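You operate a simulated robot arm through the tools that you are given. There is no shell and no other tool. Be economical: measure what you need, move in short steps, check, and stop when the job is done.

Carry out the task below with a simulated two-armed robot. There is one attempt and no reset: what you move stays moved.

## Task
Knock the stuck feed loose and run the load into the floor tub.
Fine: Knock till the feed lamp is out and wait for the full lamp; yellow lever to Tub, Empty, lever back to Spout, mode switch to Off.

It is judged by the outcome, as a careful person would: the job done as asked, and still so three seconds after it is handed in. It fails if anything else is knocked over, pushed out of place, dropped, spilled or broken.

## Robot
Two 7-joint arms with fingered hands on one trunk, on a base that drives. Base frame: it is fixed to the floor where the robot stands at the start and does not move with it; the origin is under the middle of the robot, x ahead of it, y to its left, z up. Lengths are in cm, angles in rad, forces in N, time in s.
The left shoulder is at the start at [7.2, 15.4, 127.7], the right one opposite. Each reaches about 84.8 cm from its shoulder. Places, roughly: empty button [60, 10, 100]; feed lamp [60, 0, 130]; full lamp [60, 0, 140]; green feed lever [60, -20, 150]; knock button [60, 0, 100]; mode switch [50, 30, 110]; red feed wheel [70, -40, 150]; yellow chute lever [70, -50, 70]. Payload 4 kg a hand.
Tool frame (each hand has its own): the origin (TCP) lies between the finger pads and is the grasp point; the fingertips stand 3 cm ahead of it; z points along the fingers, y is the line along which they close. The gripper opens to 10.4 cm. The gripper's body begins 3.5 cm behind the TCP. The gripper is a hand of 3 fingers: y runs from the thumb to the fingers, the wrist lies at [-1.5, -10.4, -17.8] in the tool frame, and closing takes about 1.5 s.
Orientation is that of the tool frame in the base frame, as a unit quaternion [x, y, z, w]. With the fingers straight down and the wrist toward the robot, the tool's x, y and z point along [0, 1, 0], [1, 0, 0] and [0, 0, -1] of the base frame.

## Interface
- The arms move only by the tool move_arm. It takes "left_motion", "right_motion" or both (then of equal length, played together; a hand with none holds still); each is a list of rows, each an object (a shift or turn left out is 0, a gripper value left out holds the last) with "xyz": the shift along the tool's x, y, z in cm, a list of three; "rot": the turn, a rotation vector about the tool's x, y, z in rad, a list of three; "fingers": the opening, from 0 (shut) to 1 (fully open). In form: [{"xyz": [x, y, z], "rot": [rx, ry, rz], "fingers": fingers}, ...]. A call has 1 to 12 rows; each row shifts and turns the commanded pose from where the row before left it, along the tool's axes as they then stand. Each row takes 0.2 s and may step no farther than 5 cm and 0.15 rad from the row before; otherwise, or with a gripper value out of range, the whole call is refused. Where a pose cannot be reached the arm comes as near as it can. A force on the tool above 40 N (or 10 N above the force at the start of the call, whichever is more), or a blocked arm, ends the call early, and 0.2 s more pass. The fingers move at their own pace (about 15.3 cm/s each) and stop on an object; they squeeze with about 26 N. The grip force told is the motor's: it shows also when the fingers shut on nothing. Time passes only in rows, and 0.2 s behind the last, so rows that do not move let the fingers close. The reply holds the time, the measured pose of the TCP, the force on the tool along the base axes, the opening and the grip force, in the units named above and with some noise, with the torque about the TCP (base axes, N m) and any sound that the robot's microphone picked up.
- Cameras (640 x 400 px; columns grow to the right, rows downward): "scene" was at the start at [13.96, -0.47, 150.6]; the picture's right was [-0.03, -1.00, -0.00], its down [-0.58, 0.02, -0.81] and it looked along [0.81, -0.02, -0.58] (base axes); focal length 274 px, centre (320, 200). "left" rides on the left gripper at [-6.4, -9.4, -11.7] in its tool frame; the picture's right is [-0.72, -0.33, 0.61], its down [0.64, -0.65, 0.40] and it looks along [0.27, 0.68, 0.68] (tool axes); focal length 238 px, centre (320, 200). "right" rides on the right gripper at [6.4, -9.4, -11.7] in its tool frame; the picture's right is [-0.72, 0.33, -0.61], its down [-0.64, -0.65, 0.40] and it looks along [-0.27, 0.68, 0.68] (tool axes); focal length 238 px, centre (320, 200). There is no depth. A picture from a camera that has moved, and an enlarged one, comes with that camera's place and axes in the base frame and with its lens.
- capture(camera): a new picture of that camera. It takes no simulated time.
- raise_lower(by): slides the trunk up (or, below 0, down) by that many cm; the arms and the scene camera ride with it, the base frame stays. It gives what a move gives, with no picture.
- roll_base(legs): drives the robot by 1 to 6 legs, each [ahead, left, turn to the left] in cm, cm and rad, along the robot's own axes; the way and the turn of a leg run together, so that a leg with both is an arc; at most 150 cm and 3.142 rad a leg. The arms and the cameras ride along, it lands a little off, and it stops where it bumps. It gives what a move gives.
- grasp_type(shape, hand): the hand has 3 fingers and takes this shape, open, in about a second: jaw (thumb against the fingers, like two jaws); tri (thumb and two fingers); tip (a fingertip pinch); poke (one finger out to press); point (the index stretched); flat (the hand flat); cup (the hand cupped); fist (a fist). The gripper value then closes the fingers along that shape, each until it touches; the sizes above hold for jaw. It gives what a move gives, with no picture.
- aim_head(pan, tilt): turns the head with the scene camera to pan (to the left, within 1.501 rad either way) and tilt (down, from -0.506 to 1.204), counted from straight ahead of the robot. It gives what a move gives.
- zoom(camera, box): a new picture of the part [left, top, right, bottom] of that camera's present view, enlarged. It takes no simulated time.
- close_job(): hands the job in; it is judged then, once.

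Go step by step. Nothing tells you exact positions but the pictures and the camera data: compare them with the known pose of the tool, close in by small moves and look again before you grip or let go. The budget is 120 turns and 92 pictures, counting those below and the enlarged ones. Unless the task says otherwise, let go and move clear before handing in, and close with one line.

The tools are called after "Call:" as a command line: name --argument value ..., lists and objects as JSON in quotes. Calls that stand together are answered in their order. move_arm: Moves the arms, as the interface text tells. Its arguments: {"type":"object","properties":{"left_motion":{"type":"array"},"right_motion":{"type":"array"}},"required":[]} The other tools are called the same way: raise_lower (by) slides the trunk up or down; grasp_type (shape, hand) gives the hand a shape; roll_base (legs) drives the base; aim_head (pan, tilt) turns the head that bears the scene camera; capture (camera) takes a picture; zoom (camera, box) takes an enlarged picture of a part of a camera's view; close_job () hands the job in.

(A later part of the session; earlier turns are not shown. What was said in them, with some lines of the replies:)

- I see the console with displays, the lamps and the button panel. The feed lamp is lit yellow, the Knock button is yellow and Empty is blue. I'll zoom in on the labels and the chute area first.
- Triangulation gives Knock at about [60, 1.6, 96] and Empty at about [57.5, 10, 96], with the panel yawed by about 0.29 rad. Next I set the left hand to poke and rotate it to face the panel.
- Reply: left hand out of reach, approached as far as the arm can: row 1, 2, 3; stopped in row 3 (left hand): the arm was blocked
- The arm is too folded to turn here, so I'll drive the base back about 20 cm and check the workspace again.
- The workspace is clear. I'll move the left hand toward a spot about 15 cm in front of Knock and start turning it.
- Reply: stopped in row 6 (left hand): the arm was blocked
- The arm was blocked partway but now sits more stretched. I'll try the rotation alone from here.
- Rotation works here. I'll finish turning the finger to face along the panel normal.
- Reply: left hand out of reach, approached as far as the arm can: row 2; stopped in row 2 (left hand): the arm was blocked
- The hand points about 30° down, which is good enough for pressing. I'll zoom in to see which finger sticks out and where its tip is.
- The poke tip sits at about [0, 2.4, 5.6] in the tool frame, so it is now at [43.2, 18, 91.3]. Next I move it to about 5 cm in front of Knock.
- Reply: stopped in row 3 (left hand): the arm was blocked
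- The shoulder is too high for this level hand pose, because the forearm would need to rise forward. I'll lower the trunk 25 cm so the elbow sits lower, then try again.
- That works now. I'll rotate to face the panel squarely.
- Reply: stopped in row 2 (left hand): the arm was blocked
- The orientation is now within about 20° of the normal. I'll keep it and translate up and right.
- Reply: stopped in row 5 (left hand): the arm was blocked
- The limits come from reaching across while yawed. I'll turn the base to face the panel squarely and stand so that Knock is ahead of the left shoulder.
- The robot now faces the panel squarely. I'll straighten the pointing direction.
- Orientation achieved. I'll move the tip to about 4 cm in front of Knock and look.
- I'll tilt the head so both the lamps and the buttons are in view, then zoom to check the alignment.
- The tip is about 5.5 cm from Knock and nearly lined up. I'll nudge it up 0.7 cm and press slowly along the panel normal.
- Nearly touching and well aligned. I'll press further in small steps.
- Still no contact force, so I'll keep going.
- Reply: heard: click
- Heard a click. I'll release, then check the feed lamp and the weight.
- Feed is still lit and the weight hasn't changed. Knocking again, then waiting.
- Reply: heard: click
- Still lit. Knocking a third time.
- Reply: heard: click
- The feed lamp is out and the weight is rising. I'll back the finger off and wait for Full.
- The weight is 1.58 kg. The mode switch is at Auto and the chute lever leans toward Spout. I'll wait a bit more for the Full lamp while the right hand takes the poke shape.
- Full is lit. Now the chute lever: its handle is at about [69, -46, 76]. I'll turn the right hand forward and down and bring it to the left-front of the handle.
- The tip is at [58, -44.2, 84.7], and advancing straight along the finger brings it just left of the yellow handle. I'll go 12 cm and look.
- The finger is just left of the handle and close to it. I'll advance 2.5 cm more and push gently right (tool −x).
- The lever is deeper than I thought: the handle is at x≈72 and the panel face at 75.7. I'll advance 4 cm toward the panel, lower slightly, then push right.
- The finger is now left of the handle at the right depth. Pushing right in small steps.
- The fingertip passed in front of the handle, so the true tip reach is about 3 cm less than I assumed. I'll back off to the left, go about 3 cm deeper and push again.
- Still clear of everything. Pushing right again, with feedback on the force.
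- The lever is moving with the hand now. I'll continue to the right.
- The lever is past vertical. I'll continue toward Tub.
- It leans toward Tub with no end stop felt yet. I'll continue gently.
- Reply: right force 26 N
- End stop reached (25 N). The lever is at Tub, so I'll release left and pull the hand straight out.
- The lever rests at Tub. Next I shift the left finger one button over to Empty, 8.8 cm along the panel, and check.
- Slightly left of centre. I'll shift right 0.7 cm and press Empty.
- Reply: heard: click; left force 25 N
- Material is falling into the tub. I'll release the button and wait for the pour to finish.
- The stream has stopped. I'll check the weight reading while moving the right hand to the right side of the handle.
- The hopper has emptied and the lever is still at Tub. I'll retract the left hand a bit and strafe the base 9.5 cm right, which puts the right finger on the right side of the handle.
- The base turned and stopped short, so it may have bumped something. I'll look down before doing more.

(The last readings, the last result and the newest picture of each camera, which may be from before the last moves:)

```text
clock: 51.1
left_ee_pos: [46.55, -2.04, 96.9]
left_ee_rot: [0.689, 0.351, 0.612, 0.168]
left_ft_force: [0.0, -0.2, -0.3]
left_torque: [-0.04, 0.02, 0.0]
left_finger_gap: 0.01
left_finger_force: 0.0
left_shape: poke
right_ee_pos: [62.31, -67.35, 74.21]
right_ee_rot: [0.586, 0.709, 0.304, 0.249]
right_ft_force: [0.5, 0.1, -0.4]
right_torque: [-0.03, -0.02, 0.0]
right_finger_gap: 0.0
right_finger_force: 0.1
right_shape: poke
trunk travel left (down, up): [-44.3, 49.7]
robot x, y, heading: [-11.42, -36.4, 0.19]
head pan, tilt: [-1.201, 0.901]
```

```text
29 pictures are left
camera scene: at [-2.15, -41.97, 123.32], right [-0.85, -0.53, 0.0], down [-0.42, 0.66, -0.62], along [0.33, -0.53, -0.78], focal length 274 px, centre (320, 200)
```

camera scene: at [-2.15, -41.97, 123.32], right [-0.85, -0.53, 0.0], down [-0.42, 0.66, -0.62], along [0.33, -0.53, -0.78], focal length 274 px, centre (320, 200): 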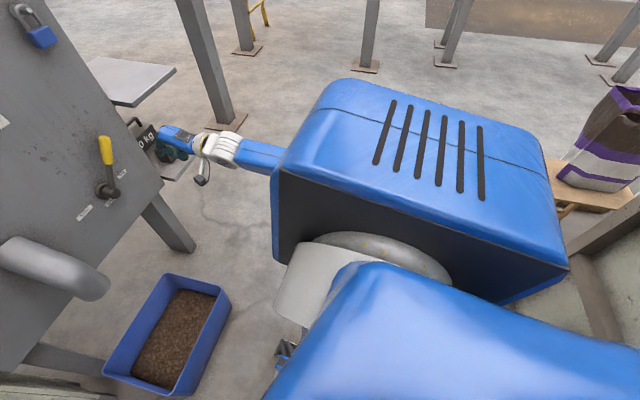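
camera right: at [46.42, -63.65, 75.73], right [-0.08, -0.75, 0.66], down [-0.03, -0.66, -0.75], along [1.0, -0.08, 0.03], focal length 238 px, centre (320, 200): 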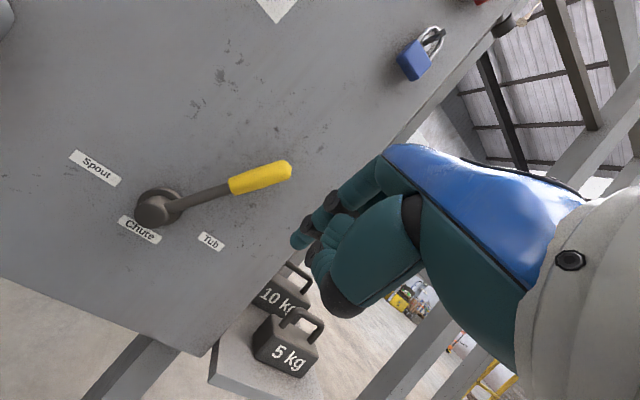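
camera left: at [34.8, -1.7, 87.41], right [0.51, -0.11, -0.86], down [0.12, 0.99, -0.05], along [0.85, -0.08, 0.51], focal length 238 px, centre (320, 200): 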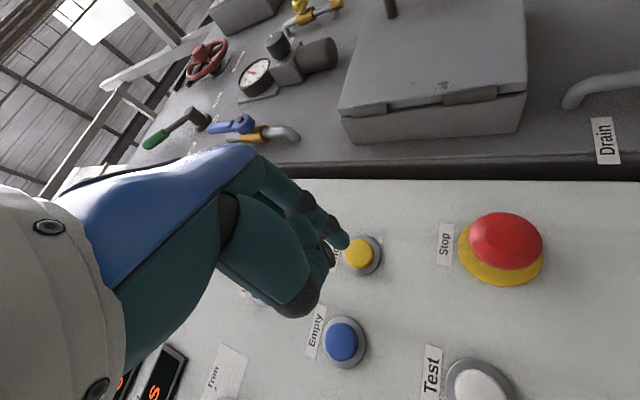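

The tub holds the product and wasn't disturbed. I'll look further to the right rear for whatever stopped the base.

Call:
aim_head --pan -1.5 --tilt 0.6

Call:
capture --camera "scene"

```text
clock: 52.0
left_ee_pos: [46.46, -1.94, 96.92]
left_ee_rot: [0.688, 0.352, 0.612, 0.169]
left_ft_force: [0.1, -0.3, -0.6]
left_torque: [0.02, 0.02, 0.06]
left_finger_gap: 0.02
left_finger_force: 0.0
left_shape: poke
right_ee_pos: [62.37, -67.27, 74.2]
right_ee_rot: [0.586, 0.708, 0.304, 0.249]
right_ft_force: [-0.4, 0.1, -0.3]
right_torque: [0.01, -0.02, 0.02]
right_finger_gap: 0.0
right_finger_force: 0.0
right_shape: poke
trunk travel left (down, up): [-44.3, 49.7]
robot x, y, heading: [-11.2, -36.63, 0.186]
head pan, tilt: [-1.499, 0.6]
```

```text
28 pictures are left
camera scene: at [-3.87, -44.12, 125.79], right [-0.97, -0.26, 0.0], down [-0.15, 0.55, -0.82], along [0.21, -0.8, -0.57], focal length 274 px, centre (320, 200)
```

scene: 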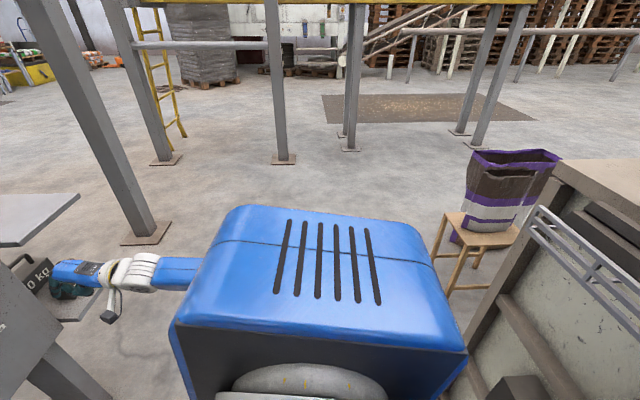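

The rear-right cabinet, a heavy fixed thing, is what stopped the base, and nothing looks displaced. I'll drive 6 cm ahead, away from it, to gain reach and then view the lever.

Call:
roll_base --legs '[[6, 0, 0]]'

Call:
aim_head --pan -0.3 --tilt 0.6

Call:
capture --camera "scene"

Call:
capture --camera "right"

```text
clock: 52.9
left_ee_pos: [52.51, -0.94, 96.84]
left_ee_rot: [0.688, 0.351, 0.612, 0.169]
left_ft_force: [-0.4, 0.2, 0.3]
left_torque: [0.0, 0.0, 0.0]
left_finger_gap: 0.0
left_finger_force: 0.1
left_shape: poke
right_ee_pos: [68.26, -66.43, 74.3]
right_ee_rot: [0.587, 0.708, 0.303, 0.25]
right_ft_force: [0.0, 0.2, -1.4]
right_torque: [0.03, 0.02, 0.0]
right_finger_gap: 0.0
right_finger_force: 0.1
right_shape: poke
trunk travel left (down, up): [-44.3, 49.7]
robot x, y, heading: [-5.62, -35.43, 0.19]
head pan, tilt: [-1.499, 0.6]
```

```text
clock: 54.3
left_ee_pos: [52.25, -0.96, 96.98]
left_ee_rot: [0.689, 0.35, 0.612, 0.169]
left_ft_force: [0.4, -0.2, 0.2]
left_torque: [0.0, 0.03, 0.02]
left_finger_gap: 0.01
left_finger_force: 0.0
left_shape: poke
right_ee_pos: [68.01, -66.27, 74.37]
right_ee_rot: [0.586, 0.709, 0.304, 0.249]
right_ft_force: [-0.3, 0.4, 0.2]
right_torque: [0.03, 0.0, -0.02]
right_finger_gap: 0.0
right_finger_force: 0.1
right_shape: poke
trunk travel left (down, up): [-44.3, 49.7]
robot x, y, heading: [-5.12, -35.47, 0.192]
head pan, tilt: [-0.3, 0.6]
```

```text
27 pictures are left
camera scene: at [8.41, -35.45, 125.79], right [-0.11, -0.99, 0.0], down [-0.56, 0.06, -0.82], along [0.82, -0.09, -0.57], focal length 274 px, centre (320, 200)
```

scene: 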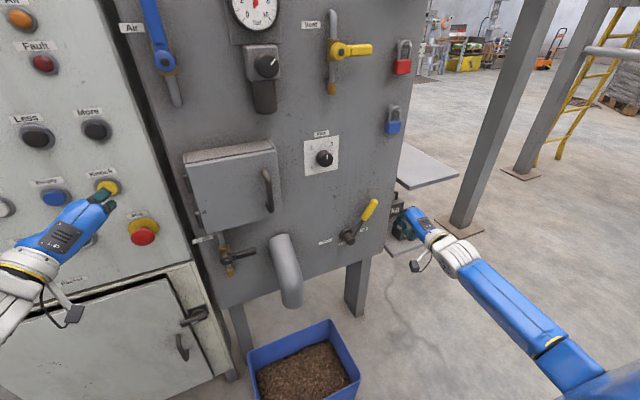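

```text
26 pictures are left
camera right: at [52.19, -62.86, 75.6], right [-0.08, -0.75, 0.66], down [-0.04, -0.66, -0.75], along [1.0, -0.08, 0.03], focal length 238 px, centre (320, 200)
```

right: 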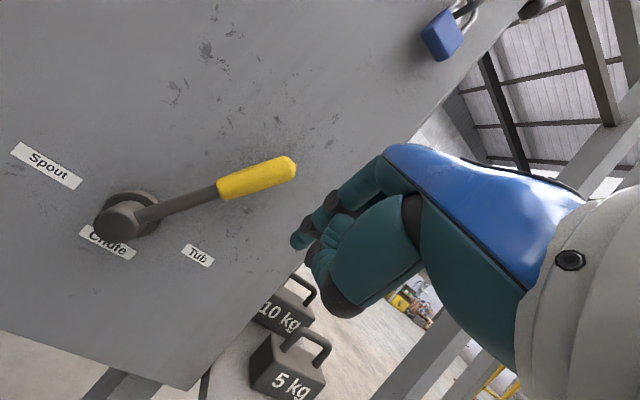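

The finger is right of the handle with clear space. I'll advance 8 cm toward the panel.

Call:
move_arm --right_motion '[{"xyz": [0.27, 1.85, 1.94]}, {"xyz": [0.27, 1.85, 1.94]}, {"xyz": [0.27, 1.85, 1.94]}]'

Call:
capture --camera "right"

Call:
zoom --camera "scene" --box '[300, 160, 460, 260]'

```text
clock: 55.1
left_ee_pos: [52.43, -0.94, 96.97]
left_ee_rot: [0.689, 0.35, 0.611, 0.17]
left_ft_force: [0.1, -0.1, -0.1]
left_torque: [0.02, 0.01, -0.01]
left_finger_gap: 0.02
left_finger_force: 0.1
left_shape: poke
right_ee_pos: [75.8, -64.15, 74.22]
right_ee_rot: [0.586, 0.708, 0.304, 0.25]
right_ft_force: [0.3, 0.6, 0.1]
right_torque: [0.01, 0.05, 0.01]
right_finger_gap: 0.02
right_finger_force: 0.1
right_shape: poke
trunk travel left (down, up): [-44.3, 49.7]
robot x, y, heading: [-5.16, -35.64, 0.185]
head pan, tilt: [-0.3, 0.6]
```

```text
25 pictures are left
camera right: at [59.9, -60.63, 75.53], right [-0.08, -0.75, 0.66], down [-0.04, -0.66, -0.75], along [1.0, -0.08, 0.02], focal length 238 px, centre (320, 200)
```

right: 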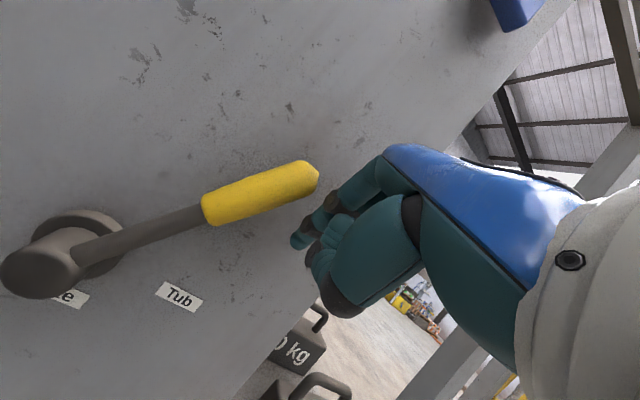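

```text
4.00 times, centred on (380, 210) of scene
camera zoom: at [8.54, -35.37, 125.77], right [-0.11, -0.99, 0.0], down [-0.56, 0.06, -0.82], along [0.82, -0.09, -0.57], focal length 1094 px, centre (80, 160)
```

zoom: 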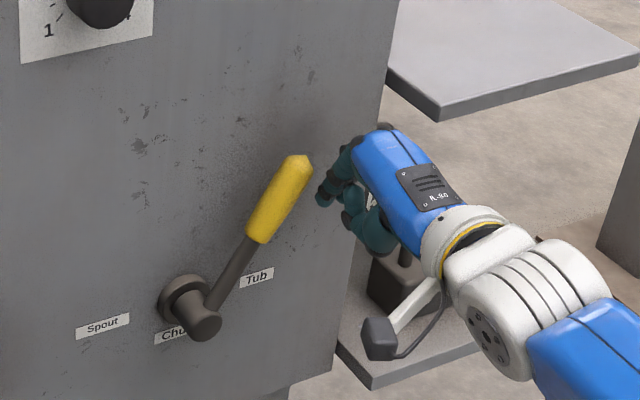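

Well placed. Pushing left now.

Call:
move_arm --right_motion '[{"xyz": [1.3, -0.1, -0.1]}, {"xyz": [1.3, -0.1, -0.1]}, {"xyz": [1.3, -0.1, -0.1]}, {"xyz": [1.3, -0.1, -0.1]}]'

Call:
zoom --camera "scene" --box '[280, 160, 440, 260]'

```text
clock: 56.1
left_ee_pos: [52.28, -0.9, 96.93]
left_ee_rot: [0.688, 0.351, 0.612, 0.169]
left_ft_force: [0.2, 0.2, 0.2]
left_torque: [-0.03, 0.0, -0.01]
left_finger_gap: 0.01
left_finger_force: 0.0
left_shape: poke
right_ee_pos: [74.16, -59.0, 74.36]
right_ee_rot: [0.586, 0.708, 0.303, 0.25]
right_ft_force: [-0.4, -0.8, -0.4]
right_torque: [0.01, 0.0, 0.01]
right_finger_gap: 0.0
right_finger_force: 0.1
right_shape: poke
trunk travel left (down, up): [-44.3, 49.7]
robot x, y, heading: [-5.1, -35.34, 0.191]
head pan, tilt: [-0.3, 0.6]
```

```text
4.00 times, centred on (360, 210) of scene
camera zoom: at [8.43, -35.41, 125.79], right [-0.11, -0.99, 0.0], down [-0.56, 0.06, -0.82], along [0.82, -0.09, -0.57], focal length 1094 px, centre (160, 160)
```

zoom: 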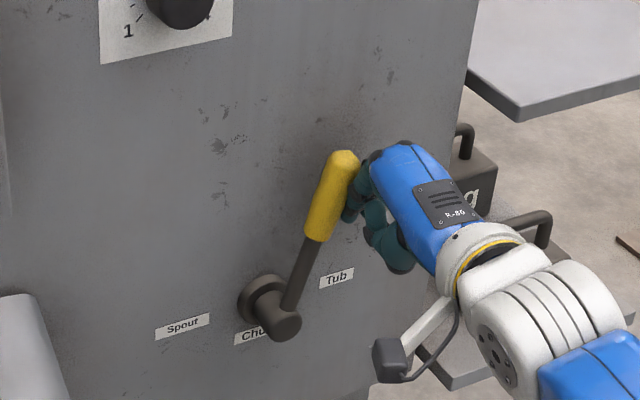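

It follows. I'll continue left.

Call:
move_arm --right_motion '[{"xyz": [1.3, -0.09, -0.09]}, {"xyz": [1.3, -0.09, -0.09]}, {"xyz": [1.3, -0.09, -0.09]}, {"xyz": [1.3, -0.09, -0.09]}, {"xyz": [1.3, -0.09, -0.09]}, {"xyz": [1.3, -0.09, -0.09]}]'

Call:
zoom --camera "scene" --box '[280, 160, 440, 260]'

```text
clock: 57.5
left_ee_pos: [52.27, -0.86, 96.91]
left_ee_rot: [0.688, 0.351, 0.612, 0.169]
left_ft_force: [0.5, 0.4, -0.4]
left_torque: [-0.03, -0.04, -0.01]
left_finger_gap: 0.0
left_finger_force: 0.0
left_shape: poke
right_ee_pos: [71.92, -51.28, 74.35]
right_ee_rot: [0.586, 0.709, 0.303, 0.249]
right_ft_force: [0.3, -0.9, -0.3]
right_torque: [-0.03, -0.02, -0.05]
right_finger_gap: 0.0
right_finger_force: 0.1
right_shape: poke
trunk travel left (down, up): [-44.3, 49.7]
robot x, y, heading: [-5.31, -35.26, 0.189]
head pan, tilt: [-0.3, 0.6]
```

```text
4.00 times, centred on (360, 210) of scene
camera zoom: at [8.43, -35.34, 125.79], right [-0.11, -0.99, 0.0], down [-0.56, 0.06, -0.82], along [0.82, -0.09, -0.57], focal length 1094 px, centre (160, 160)
```

zoom: 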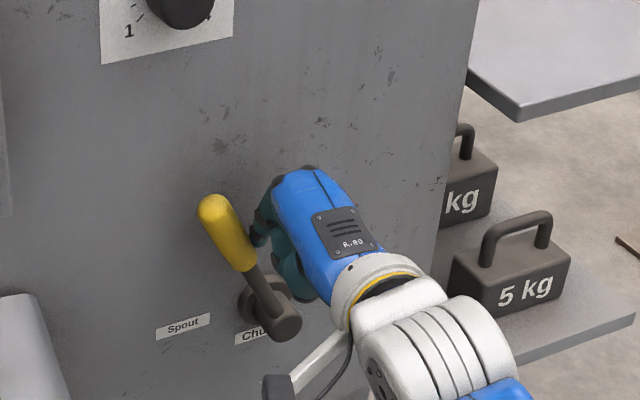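

The lever leans toward Spout. I'll push gently until I feel the end stop.

Call:
move_arm --right_motion '[{"xyz": [1.0, -0.07, -0.07]}, {"xyz": [1.0, -0.07, -0.07]}]'

Call:
zoom --camera "scene" --box '[280, 160, 440, 260]'

```text
clock: 58.1
left_ee_pos: [52.4, -1.31, 97.13]
left_ee_rot: [0.689, 0.349, 0.613, 0.167]
left_ft_force: [-0.1, 0.2, 0.1]
left_torque: [0.01, 0.02, 0.0]
left_finger_gap: 0.0
left_finger_force: 0.1
left_shape: poke
right_ee_pos: [71.65, -50.32, 74.31]
right_ee_rot: [0.588, 0.706, 0.305, 0.251]
right_ft_force: [8.6, -18.9, 4.5]
right_torque: [-0.27, -0.25, -0.4]
right_finger_gap: 0.0
right_finger_force: 0.0
right_shape: poke
trunk travel left (down, up): [-44.3, 49.7]
robot x, y, heading: [-5.59, -35.39, 0.188]
head pan, tilt: [-0.3, 0.6]
```

```text
4.00 times, centred on (360, 210) of scene
camera zoom: at [8.54, -36.06, 125.79], right [-0.11, -0.99, 0.0], down [-0.56, 0.07, -0.82], along [0.82, -0.09, -0.57], focal length 1094 px, centre (160, 160)
```

zoom: 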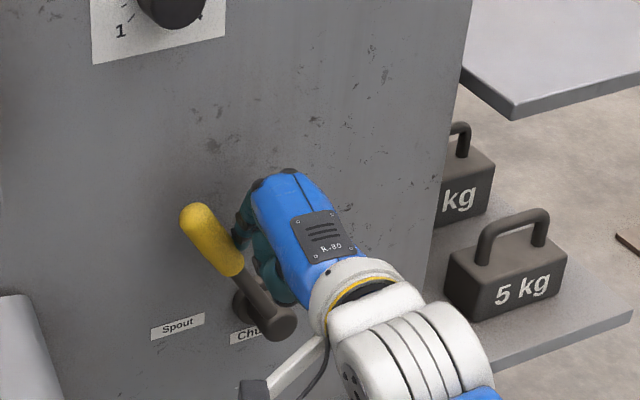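

End stop felt, so the lever is back at Spout. I'll release to the right and retract the right hand well clear.

Call:
move_arm --right_motion '[{"xyz": [-1.5, 0, 0]}, {"xyz": [-1.5, 0, 0]}, {"xyz": [-0.4, -2.9, -3.0]}, {"xyz": [-0.4, -2.9, -3.0]}, {"xyz": [-0.4, -2.9, -3.0]}, {"xyz": [-0.4, -2.9, -3.0]}, {"xyz": [-0.4, -2.9, -3.0]}, {"xyz": [-0.4, -2.9, -3.0]}]'

Call:
capture --camera "scene"

```text
clock: 59.9
left_ee_pos: [52.17, -0.97, 96.94]
left_ee_rot: [0.688, 0.351, 0.612, 0.17]
left_ft_force: [-0.2, -0.2, 0.2]
left_torque: [-0.03, 0.01, 0.0]
left_finger_gap: 0.04
left_finger_force: 0.1
left_shape: poke
right_ee_pos: [47.86, -59.6, 74.01]
right_ee_rot: [0.586, 0.708, 0.305, 0.25]
right_ft_force: [0.1, 0.0, 0.0]
right_torque: [0.02, -0.02, 0.02]
right_finger_gap: 0.0
right_finger_force: 0.0
right_shape: poke
trunk travel left (down, up): [-44.3, 49.7]
robot x, y, heading: [-4.9, -35.24, 0.189]
head pan, tilt: [-0.3, 0.6]
```

```text
20 pictures are left
camera scene: at [8.16, -35.4, 125.82], right [-0.11, -0.99, 0.0], down [-0.56, 0.06, -0.83], along [0.82, -0.09, -0.56], focal length 274 px, centre (320, 200)
```

scene: 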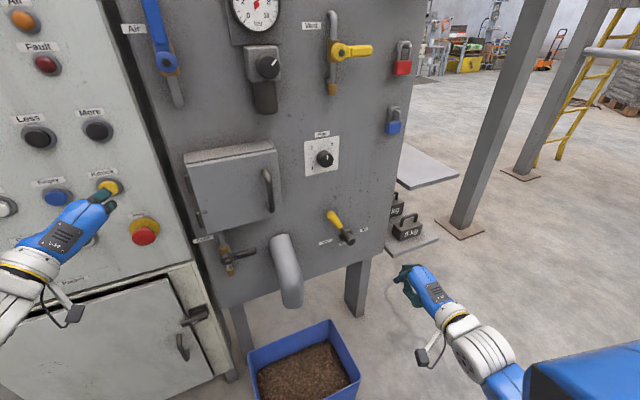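

The lever is back at Spout, and the tub and surroundings are intact. I'll retract the left hand, then drive left in front of the mode switch, keeping away from the rear cabinet.

Call:
move_arm --left_motion '[{"xyz": [0, 0, -4]}, {"xyz": [0, 0, -4]}]'

Call:
roll_base --legs '[[0, 10, 0], [0, 0, 0.095], [0, 23, 0]]'

Call:
aim_head --pan 0.2 --tilt 0.35

Call:
capture --camera "scene"

```text
clock: 60.5
left_ee_pos: [44.54, -2.24, 98.44]
left_ee_rot: [0.688, 0.35, 0.612, 0.17]
left_ft_force: [-0.6, 0.1, 0.1]
left_torque: [0.0, 0.01, 0.0]
left_finger_gap: 0.0
left_finger_force: 0.0
left_shape: poke
right_ee_pos: [47.87, -59.62, 74.01]
right_ee_rot: [0.586, 0.708, 0.304, 0.25]
right_ft_force: [0.6, 0.0, 0.1]
right_torque: [0.01, 0.02, 0.01]
right_finger_gap: 0.01
right_finger_force: 0.0
right_shape: poke
trunk travel left (down, up): [-44.3, 49.7]
robot x, y, heading: [-5.35, -35.15, 0.184]
head pan, tilt: [-0.3, 0.6]
```

```text
clock: 63.5
left_ee_pos: [32.71, 34.12, 98.67]
left_ee_rot: [0.671, 0.381, 0.62, 0.138]
left_ft_force: [-0.3, 0.1, -0.3]
left_torque: [0.02, -0.03, 0.04]
left_finger_gap: 0.02
left_finger_force: 0.1
left_shape: poke
right_ee_pos: [41.7, -22.37, 73.62]
right_ee_rot: [0.553, 0.735, 0.318, 0.232]
right_ft_force: [-0.8, -0.7, -0.1]
right_torque: [0.01, 0.02, 0.03]
right_finger_gap: 0.01
right_finger_force: 0.1
right_shape: poke
trunk travel left (down, up): [-44.3, 49.7]
robot x, y, heading: [-14.31, -2.96, 0.29]
head pan, tilt: [-0.3, 0.6]
```

```text
clock: 64.5
left_ee_pos: [32.59, 35.05, 98.32]
left_ee_rot: [0.67, 0.384, 0.619, 0.141]
left_ft_force: [-0.3, 0.1, 0.1]
left_torque: [0.01, 0.01, -0.03]
left_finger_gap: 0.0
left_finger_force: 0.1
left_shape: poke
right_ee_pos: [41.43, -21.65, 73.84]
right_ee_rot: [0.551, 0.736, 0.316, 0.235]
right_ft_force: [0.6, -0.1, -0.2]
right_torque: [-0.03, -0.01, 0.02]
right_finger_gap: 0.0
right_finger_force: 0.1
right_shape: poke
trunk travel left (down, up): [-44.3, 49.7]
robot x, y, heading: [-14.19, -3.47, 0.292]
head pan, tilt: [0.201, 0.351]
```

```text
19 pictures are left
camera scene: at [-0.97, 3.03, 128.07], right [0.47, -0.88, 0.0], down [-0.3, -0.16, -0.94], along [0.83, 0.44, -0.35], focal length 274 px, centre (320, 200)
```

scene: 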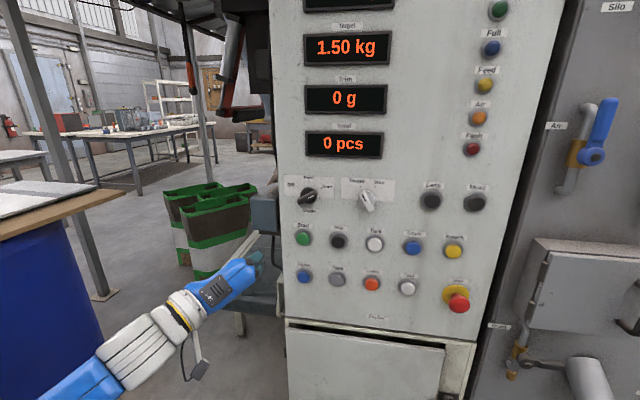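

Call:
zoom --camera "scene" --box '[275, 165, 355, 215]'

Call:
capture --camera "left"

```text
8.00 times, centred on (315, 190) of scene
camera zoom: at [-0.97, 3.03, 128.07], right [0.47, -0.88, 0.0], down [-0.3, -0.16, -0.94], along [0.83, 0.44, -0.35], focal length 2188 px, centre (360, 280)
```

zoom: 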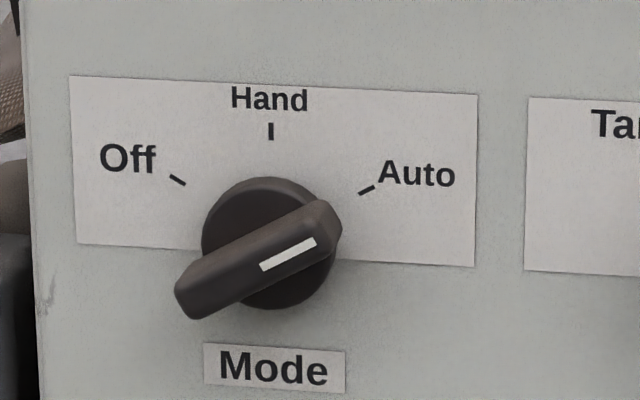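

```text
17 pictures are left
camera left: at [18.85, 33.35, 89.93], right [0.51, -0.1, -0.85], down [0.12, 0.99, -0.05], along [0.85, -0.08, 0.52], focal length 238 px, centre (320, 200)
```

left: 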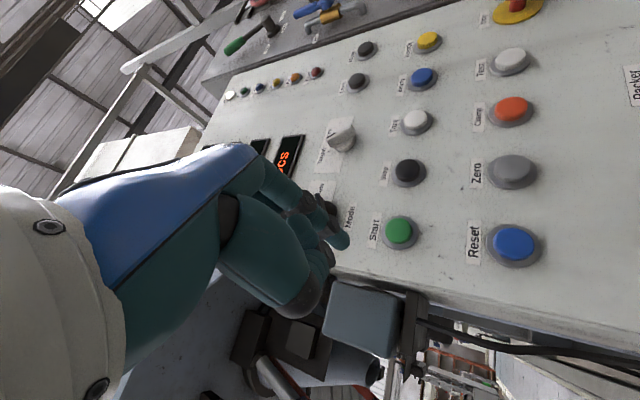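

The mode switch points at Auto. The knob centre is at about [50, 33.3, 107], with a 4.8 cm bar whose tail is at lower-left. I'll bring the left finger in front and to the upper-left of the tail, then sweep the tail down and right (counter-clockwise) to reach Off.

Call:
move_arm --left_motion '[{"xyz": [1.99, 3.27, 1.84]}, {"xyz": [1.99, 3.27, 1.84]}, {"xyz": [1.99, 3.27, 1.84]}, {}]'

Call:
zoom --camera "left" --box '[250, 170, 430, 300]'

Call:
zoom --camera "scene" --box '[265, 155, 345, 215]'

```text
clock: 65.5
left_ee_pos: [40.75, 34.14, 108.13]
left_ee_rot: [0.671, 0.383, 0.619, 0.14]
left_ft_force: [0.0, 0.3, 0.0]
left_torque: [0.01, 0.01, -0.01]
left_finger_gap: 0.0
left_finger_force: 0.1
left_shape: poke
right_ee_pos: [41.52, -21.8, 73.95]
right_ee_rot: [0.551, 0.736, 0.316, 0.235]
right_ft_force: [0.4, 0.9, 0.0]
right_torque: [0.02, 0.02, 0.02]
right_finger_gap: 0.01
right_finger_force: 0.0
right_shape: poke
trunk travel left (down, up): [-44.3, 49.7]
robot x, y, heading: [-14.1, -3.12, 0.291]
head pan, tilt: [0.201, 0.351]
```

```text
3.08 times, centred on (340, 235) of left
camera zoom: at [27.12, 32.53, 99.65], right [0.51, -0.1, -0.85], down [0.12, 0.99, -0.05], along [0.85, -0.08, 0.52], focal length 733 px, centre (258, 92)
```

zoom: 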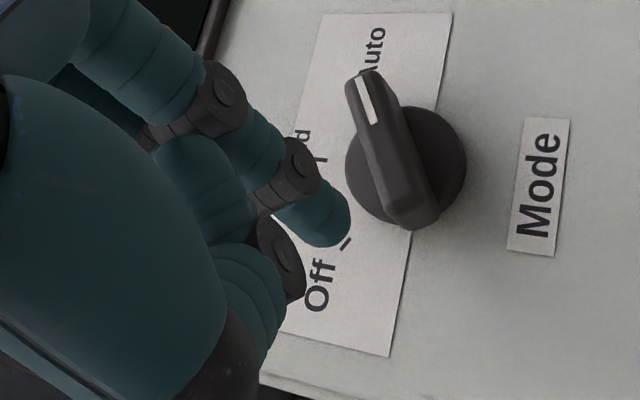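

```text
6.67 times, centred on (305, 185) of scene
camera zoom: at [-0.94, 2.92, 128.08], right [0.47, -0.88, 0.0], down [-0.3, -0.16, -0.94], along [0.83, 0.44, -0.34], focal length 1824 px, centre (420, 300)
```

zoom: 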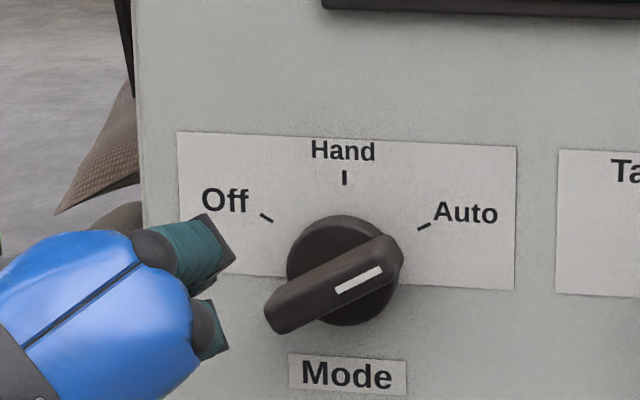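

The knob centre is at lateral 16.8, height 108, with the bar front about 2 cm off the panel. I'll raise the fingertip slightly above the tail and advance toward the panel.

Call:
move_arm --left_motion '[{"xyz": [0.95, 1.42, -0.34]}, {"xyz": [0.25, 0.24, 1.72]}, {"xyz": [0.25, 0.24, 1.72]}, {}]'

Call:
zoom --camera "left" --box '[250, 170, 430, 300]'

Call:
zoom --camera "scene" --box '[265, 155, 345, 215]'

```text
clock: 66.5
left_ee_pos: [44.19, 34.47, 109.99]
left_ee_rot: [0.67, 0.384, 0.62, 0.141]
left_ft_force: [0.0, -0.1, -0.1]
left_torque: [0.0, 0.02, -0.02]
left_finger_gap: 0.0
left_finger_force: 0.1
left_shape: poke
right_ee_pos: [41.52, -21.94, 73.83]
right_ee_rot: [0.551, 0.736, 0.316, 0.235]
right_ft_force: [0.6, 0.1, 0.1]
right_torque: [0.03, 0.03, -0.01]
right_finger_gap: 0.0
right_finger_force: 0.1
right_shape: poke
trunk travel left (down, up): [-44.3, 49.7]
robot x, y, heading: [-14.11, -2.8, 0.297]
head pan, tilt: [0.201, 0.351]
```

```text
3.08 times, centred on (340, 235) of left
camera zoom: at [30.58, 32.97, 101.51], right [0.51, -0.1, -0.85], down [0.12, 0.99, -0.05], along [0.85, -0.08, 0.52], focal length 733 px, centre (258, 92)
```

zoom: 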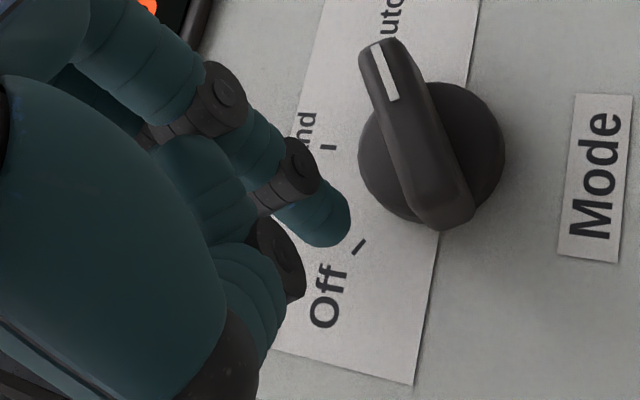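

```text
6.67 times, centred on (305, 185) of scene
camera zoom: at [-0.91, 2.89, 128.07], right [0.47, -0.88, 0.0], down [-0.3, -0.16, -0.94], along [0.83, 0.44, -0.34], focal length 1824 px, centre (420, 300)
```

zoom: 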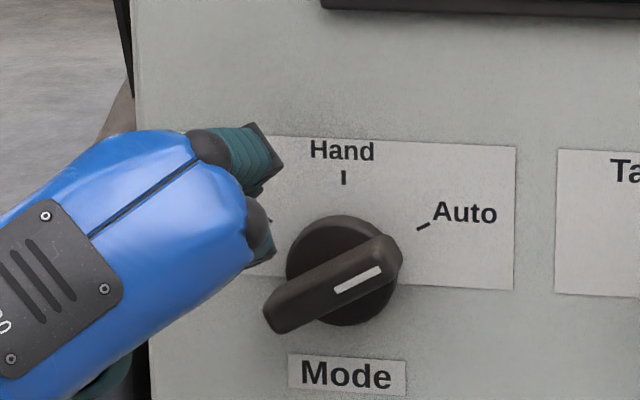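

The fingertip sits just above the tail, next to the knob. I'll go slightly deeper, then sweep the tail along its arc by about 60°.

Call:
move_arm --left_motion '[{"xyz": [0.1, 0.095, 0.69]}, {"xyz": [-0.41, -0.61, 0.145]}, {"xyz": [-0.53, -0.45, 0.14]}, {"xyz": [-0.63, -0.29, 0.13]}, {"xyz": [-0.69, -0.12, 0.12]}]'

Call:
zoom --camera "scene" --box '[265, 155, 345, 215]'

```text
clock: 67.7
left_ee_pos: [45.01, 34.35, 107.25]
left_ee_rot: [0.67, 0.384, 0.619, 0.141]
left_ft_force: [0.1, 0.0, 0.5]
left_torque: [-0.02, -0.01, -0.01]
left_finger_gap: 0.0
left_finger_force: 0.0
left_shape: poke
right_ee_pos: [41.45, -21.83, 73.83]
right_ee_rot: [0.551, 0.736, 0.316, 0.234]
right_ft_force: [0.5, -0.2, 0.4]
right_torque: [-0.02, -0.01, 0.0]
right_finger_gap: 0.0
right_finger_force: 0.0
right_shape: poke
trunk travel left (down, up): [-44.3, 49.7]
robot x, y, heading: [-14.16, -2.95, 0.29]
head pan, tilt: [0.201, 0.351]
```

```text
6.67 times, centred on (305, 185) of scene
camera zoom: at [-0.87, 2.92, 128.07], right [0.47, -0.88, 0.0], down [-0.3, -0.16, -0.94], along [0.83, 0.44, -0.35], focal length 1824 px, centre (420, 300)
```

zoom: 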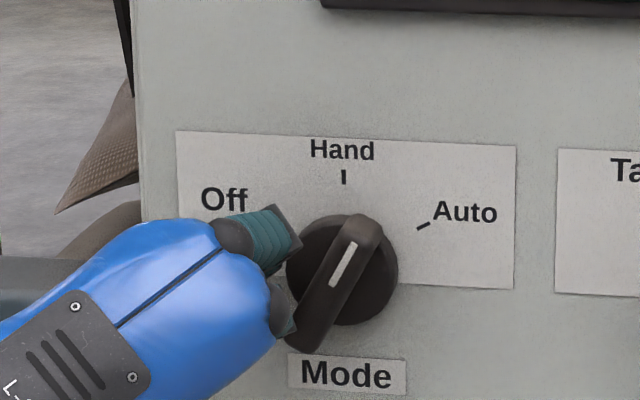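

The knob is turning counter-clockwise. I'll continue the arc.

Call:
move_arm --left_motion '[{"xyz": [-0.61, 0.05, 0.08]}, {"xyz": [-0.445, 0.12, 0.05]}, {"xyz": [-0.4, 0.3, 0.02]}]'

Call:
zoom --camera "scene" --box '[265, 155, 345, 215]'

```text
clock: 68.5
left_ee_pos: [45.29, 33.39, 106.41]
left_ee_rot: [0.67, 0.384, 0.62, 0.139]
left_ft_force: [-3.9, 4.1, 0.8]
left_torque: [-0.07, -0.05, 0.03]
left_finger_gap: 0.0
left_finger_force: 0.2
left_shape: poke
right_ee_pos: [41.41, -21.68, 73.95]
right_ee_rot: [0.551, 0.736, 0.315, 0.236]
right_ft_force: [0.3, -0.8, 1.0]
right_torque: [-0.02, 0.01, 0.03]
right_finger_gap: 0.01
right_finger_force: 0.1
right_shape: poke
trunk travel left (down, up): [-44.3, 49.7]
robot x, y, heading: [-14.1, -3.17, 0.287]
head pan, tilt: [0.201, 0.351]
```

```text
6.67 times, centred on (305, 185) of scene
camera zoom: at [-1.01, 3.14, 128.07], right [0.47, -0.88, 0.0], down [-0.3, -0.16, -0.94], along [0.83, 0.44, -0.35], focal length 1824 px, centre (420, 300)
```

zoom: 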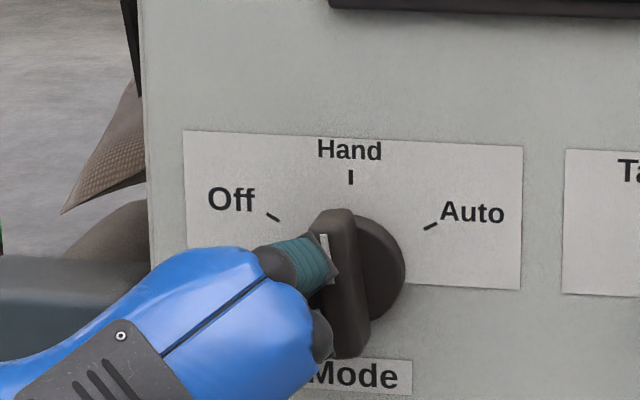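

The knob is now at Hand. I'll lower the finger about 1 cm so the contact stays below the pivot, then push right to continue toward Off.

Call:
move_arm --left_motion '[{"xyz": [-0.52, -1.03, 0.22]}, {"xyz": [-0.41, 0.44, 0]}, {"xyz": [-0.41, 0.44, 0]}, {"xyz": [-0.41, 0.44, 0]}]'

Call:
zoom --camera "scene" --box '[265, 155, 345, 215]'

```text
clock: 69.5
left_ee_pos: [45.66, 31.9, 105.26]
left_ee_rot: [0.671, 0.383, 0.618, 0.141]
left_ft_force: [-5.4, 2.2, -5.4]
left_torque: [-0.06, -0.01, 0.05]
left_finger_gap: 0.0
left_finger_force: 0.1
left_shape: poke
right_ee_pos: [41.34, -21.57, 73.88]
right_ee_rot: [0.551, 0.736, 0.316, 0.236]
right_ft_force: [-0.1, 0.4, -0.5]
right_torque: [0.03, -0.01, 0.04]
right_finger_gap: 0.0
right_finger_force: 0.1
right_shape: poke
trunk travel left (down, up): [-44.3, 49.7]
robot x, y, heading: [-14.02, -3.14, 0.293]
head pan, tilt: [0.201, 0.351]
```

```text
6.67 times, centred on (305, 185) of scene
camera zoom: at [-0.98, 3.07, 128.06], right [0.47, -0.88, 0.0], down [-0.3, -0.16, -0.94], along [0.83, 0.44, -0.35], focal length 1824 px, centre (420, 300)
```

zoom: 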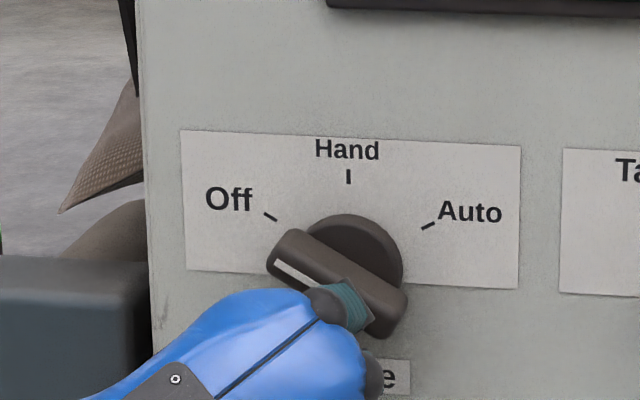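

The knob now points to Off. I'll pull the finger straight out and verify.

Call:
move_arm --left_motion '[{"xyz": [0, -0.3, -0.3]}, {"xyz": [-0.3, -0.3, -2.0]}, {"xyz": [-0.5, -0.5, -3.5]}, {"xyz": [-0.5, -0.5, -3.5]}]'

Call:
zoom --camera "scene" --box '[265, 155, 345, 215]'

Call:
capture --camera "scene"

```text
clock: 70.5
left_ee_pos: [36.41, 29.13, 105.4]
left_ee_rot: [0.67, 0.384, 0.62, 0.141]
left_ft_force: [-0.9, 0.1, 0.3]
left_torque: [0.04, 0.01, 0.02]
left_finger_gap: 0.01
left_finger_force: 0.0
left_shape: poke
right_ee_pos: [41.47, -21.89, 73.87]
right_ee_rot: [0.55, 0.736, 0.316, 0.235]
right_ft_force: [0.5, 0.6, 0.6]
right_torque: [0.0, 0.02, -0.02]
right_finger_gap: 0.03
right_finger_force: 0.1
right_shape: poke
trunk travel left (down, up): [-44.3, 49.7]
robot x, y, heading: [-13.87, -2.85, 0.286]
head pan, tilt: [0.201, 0.351]
```

```text
6.67 times, centred on (305, 185) of scene
camera zoom: at [-1.01, 2.9, 128.09], right [0.47, -0.88, 0.0], down [-0.3, -0.16, -0.94], along [0.83, 0.44, -0.34], focal length 1824 px, centre (420, 300)
```

zoom: 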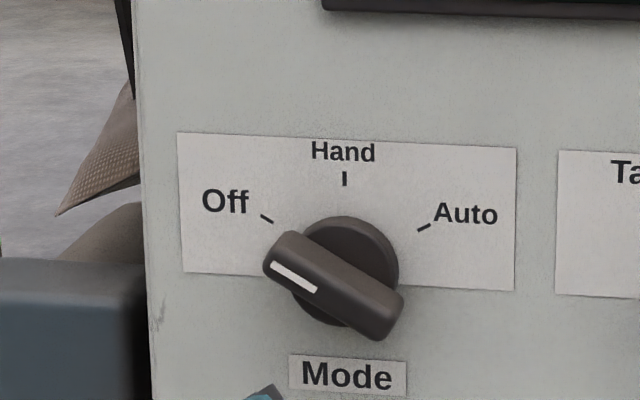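

```text
8 pictures are left
camera scene: at [-1.01, 2.9, 128.09], right [0.47, -0.88, 0.0], down [-0.3, -0.16, -0.94], along [0.83, 0.44, -0.34], focal length 274 px, centre (320, 200)
```

scene: 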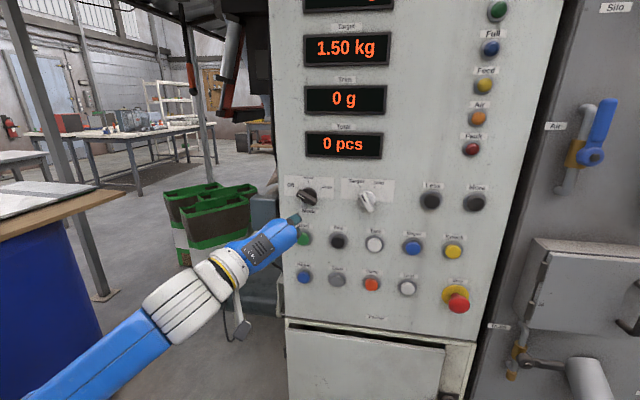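

Mode is at Off. One last check of the weight display, the lever and the tub.

Call:
aim_head --pan 0.0 --tilt 0.0

Call:
capture --camera "scene"

Call:
aim_head --pan -0.6 --tilt 0.75

Call:
capture --camera "scene"

```text
clock: 71.3
left_ee_pos: [36.56, 29.32, 105.28]
left_ee_rot: [0.67, 0.384, 0.619, 0.141]
left_ft_force: [-0.5, 0.5, 0.5]
left_torque: [-0.03, -0.03, 0.04]
left_finger_gap: 0.01
left_finger_force: 0.2
left_shape: poke
right_ee_pos: [41.52, -21.95, 73.85]
right_ee_rot: [0.55, 0.736, 0.316, 0.234]
right_ft_force: [-0.2, 0.1, -0.6]
right_torque: [0.01, -0.01, 0.02]
right_finger_gap: 0.01
right_finger_force: 0.0
right_shape: poke
trunk travel left (down, up): [-44.3, 49.7]
robot x, y, heading: [-14.41, -2.95, 0.288]
head pan, tilt: [0.0, 0.0]
```

```text
7 pictures are left
camera scene: at [-0.49, 1.07, 131.31], right [0.28, -0.96, 0.0], down [0.0, 0.0, -1.0], along [0.96, 0.28, 0.0], focal length 274 px, centre (320, 200)
```

scene: 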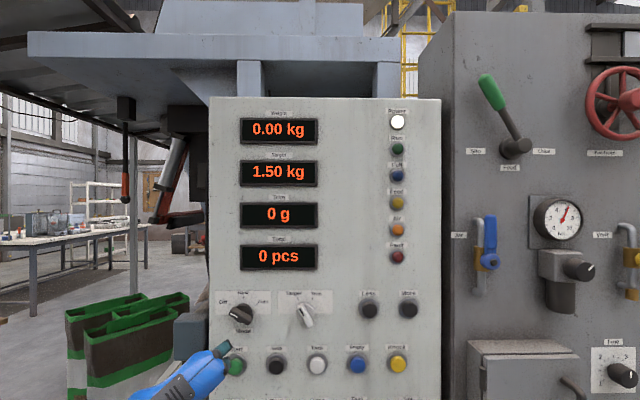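

```text
clock: 72.4
left_ee_pos: [36.6, 29.12, 105.29]
left_ee_rot: [0.67, 0.383, 0.62, 0.141]
left_ft_force: [0.4, 0.8, -1.4]
left_torque: [0.01, -0.01, 0.03]
left_finger_gap: 0.0
left_finger_force: 0.1
left_shape: poke
right_ee_pos: [41.43, -21.82, 73.9]
right_ee_rot: [0.551, 0.736, 0.315, 0.235]
right_ft_force: [0.7, -0.9, -0.7]
right_torque: [0.0, 0.0, 0.01]
right_finger_gap: 0.0
right_finger_force: 0.0
right_shape: poke
trunk travel left (down, up): [-44.3, 49.7]
robot x, y, heading: [-14.08, -2.7, 0.293]
head pan, tilt: [-0.6, 0.75]
```

```text
6 pictures are left
camera scene: at [-1.23, -4.04, 124.52], right [-0.31, -0.95, 0.0], down [-0.65, 0.21, -0.73], along [0.7, -0.23, -0.68], focal length 274 px, centre (320, 200)
```

scene: 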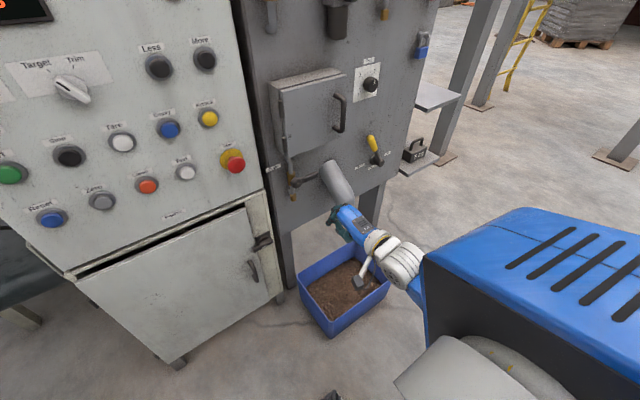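

The scale reads 0.00 kg, the load is in the tub, the lever is at Spout, the mode switch is at Off, and both hands are clear.

Call:
close_job

```text
The job is handed in.
```

The job is done: three knocks freed the feed and the Full lamp lit. The load went into the floor tub and the scale reads 0.00 kg; the yellow lever is back at Spout and the mode switch is at Off. The base did bump the cabinet behind it on the right once, but I saw nothing moved.
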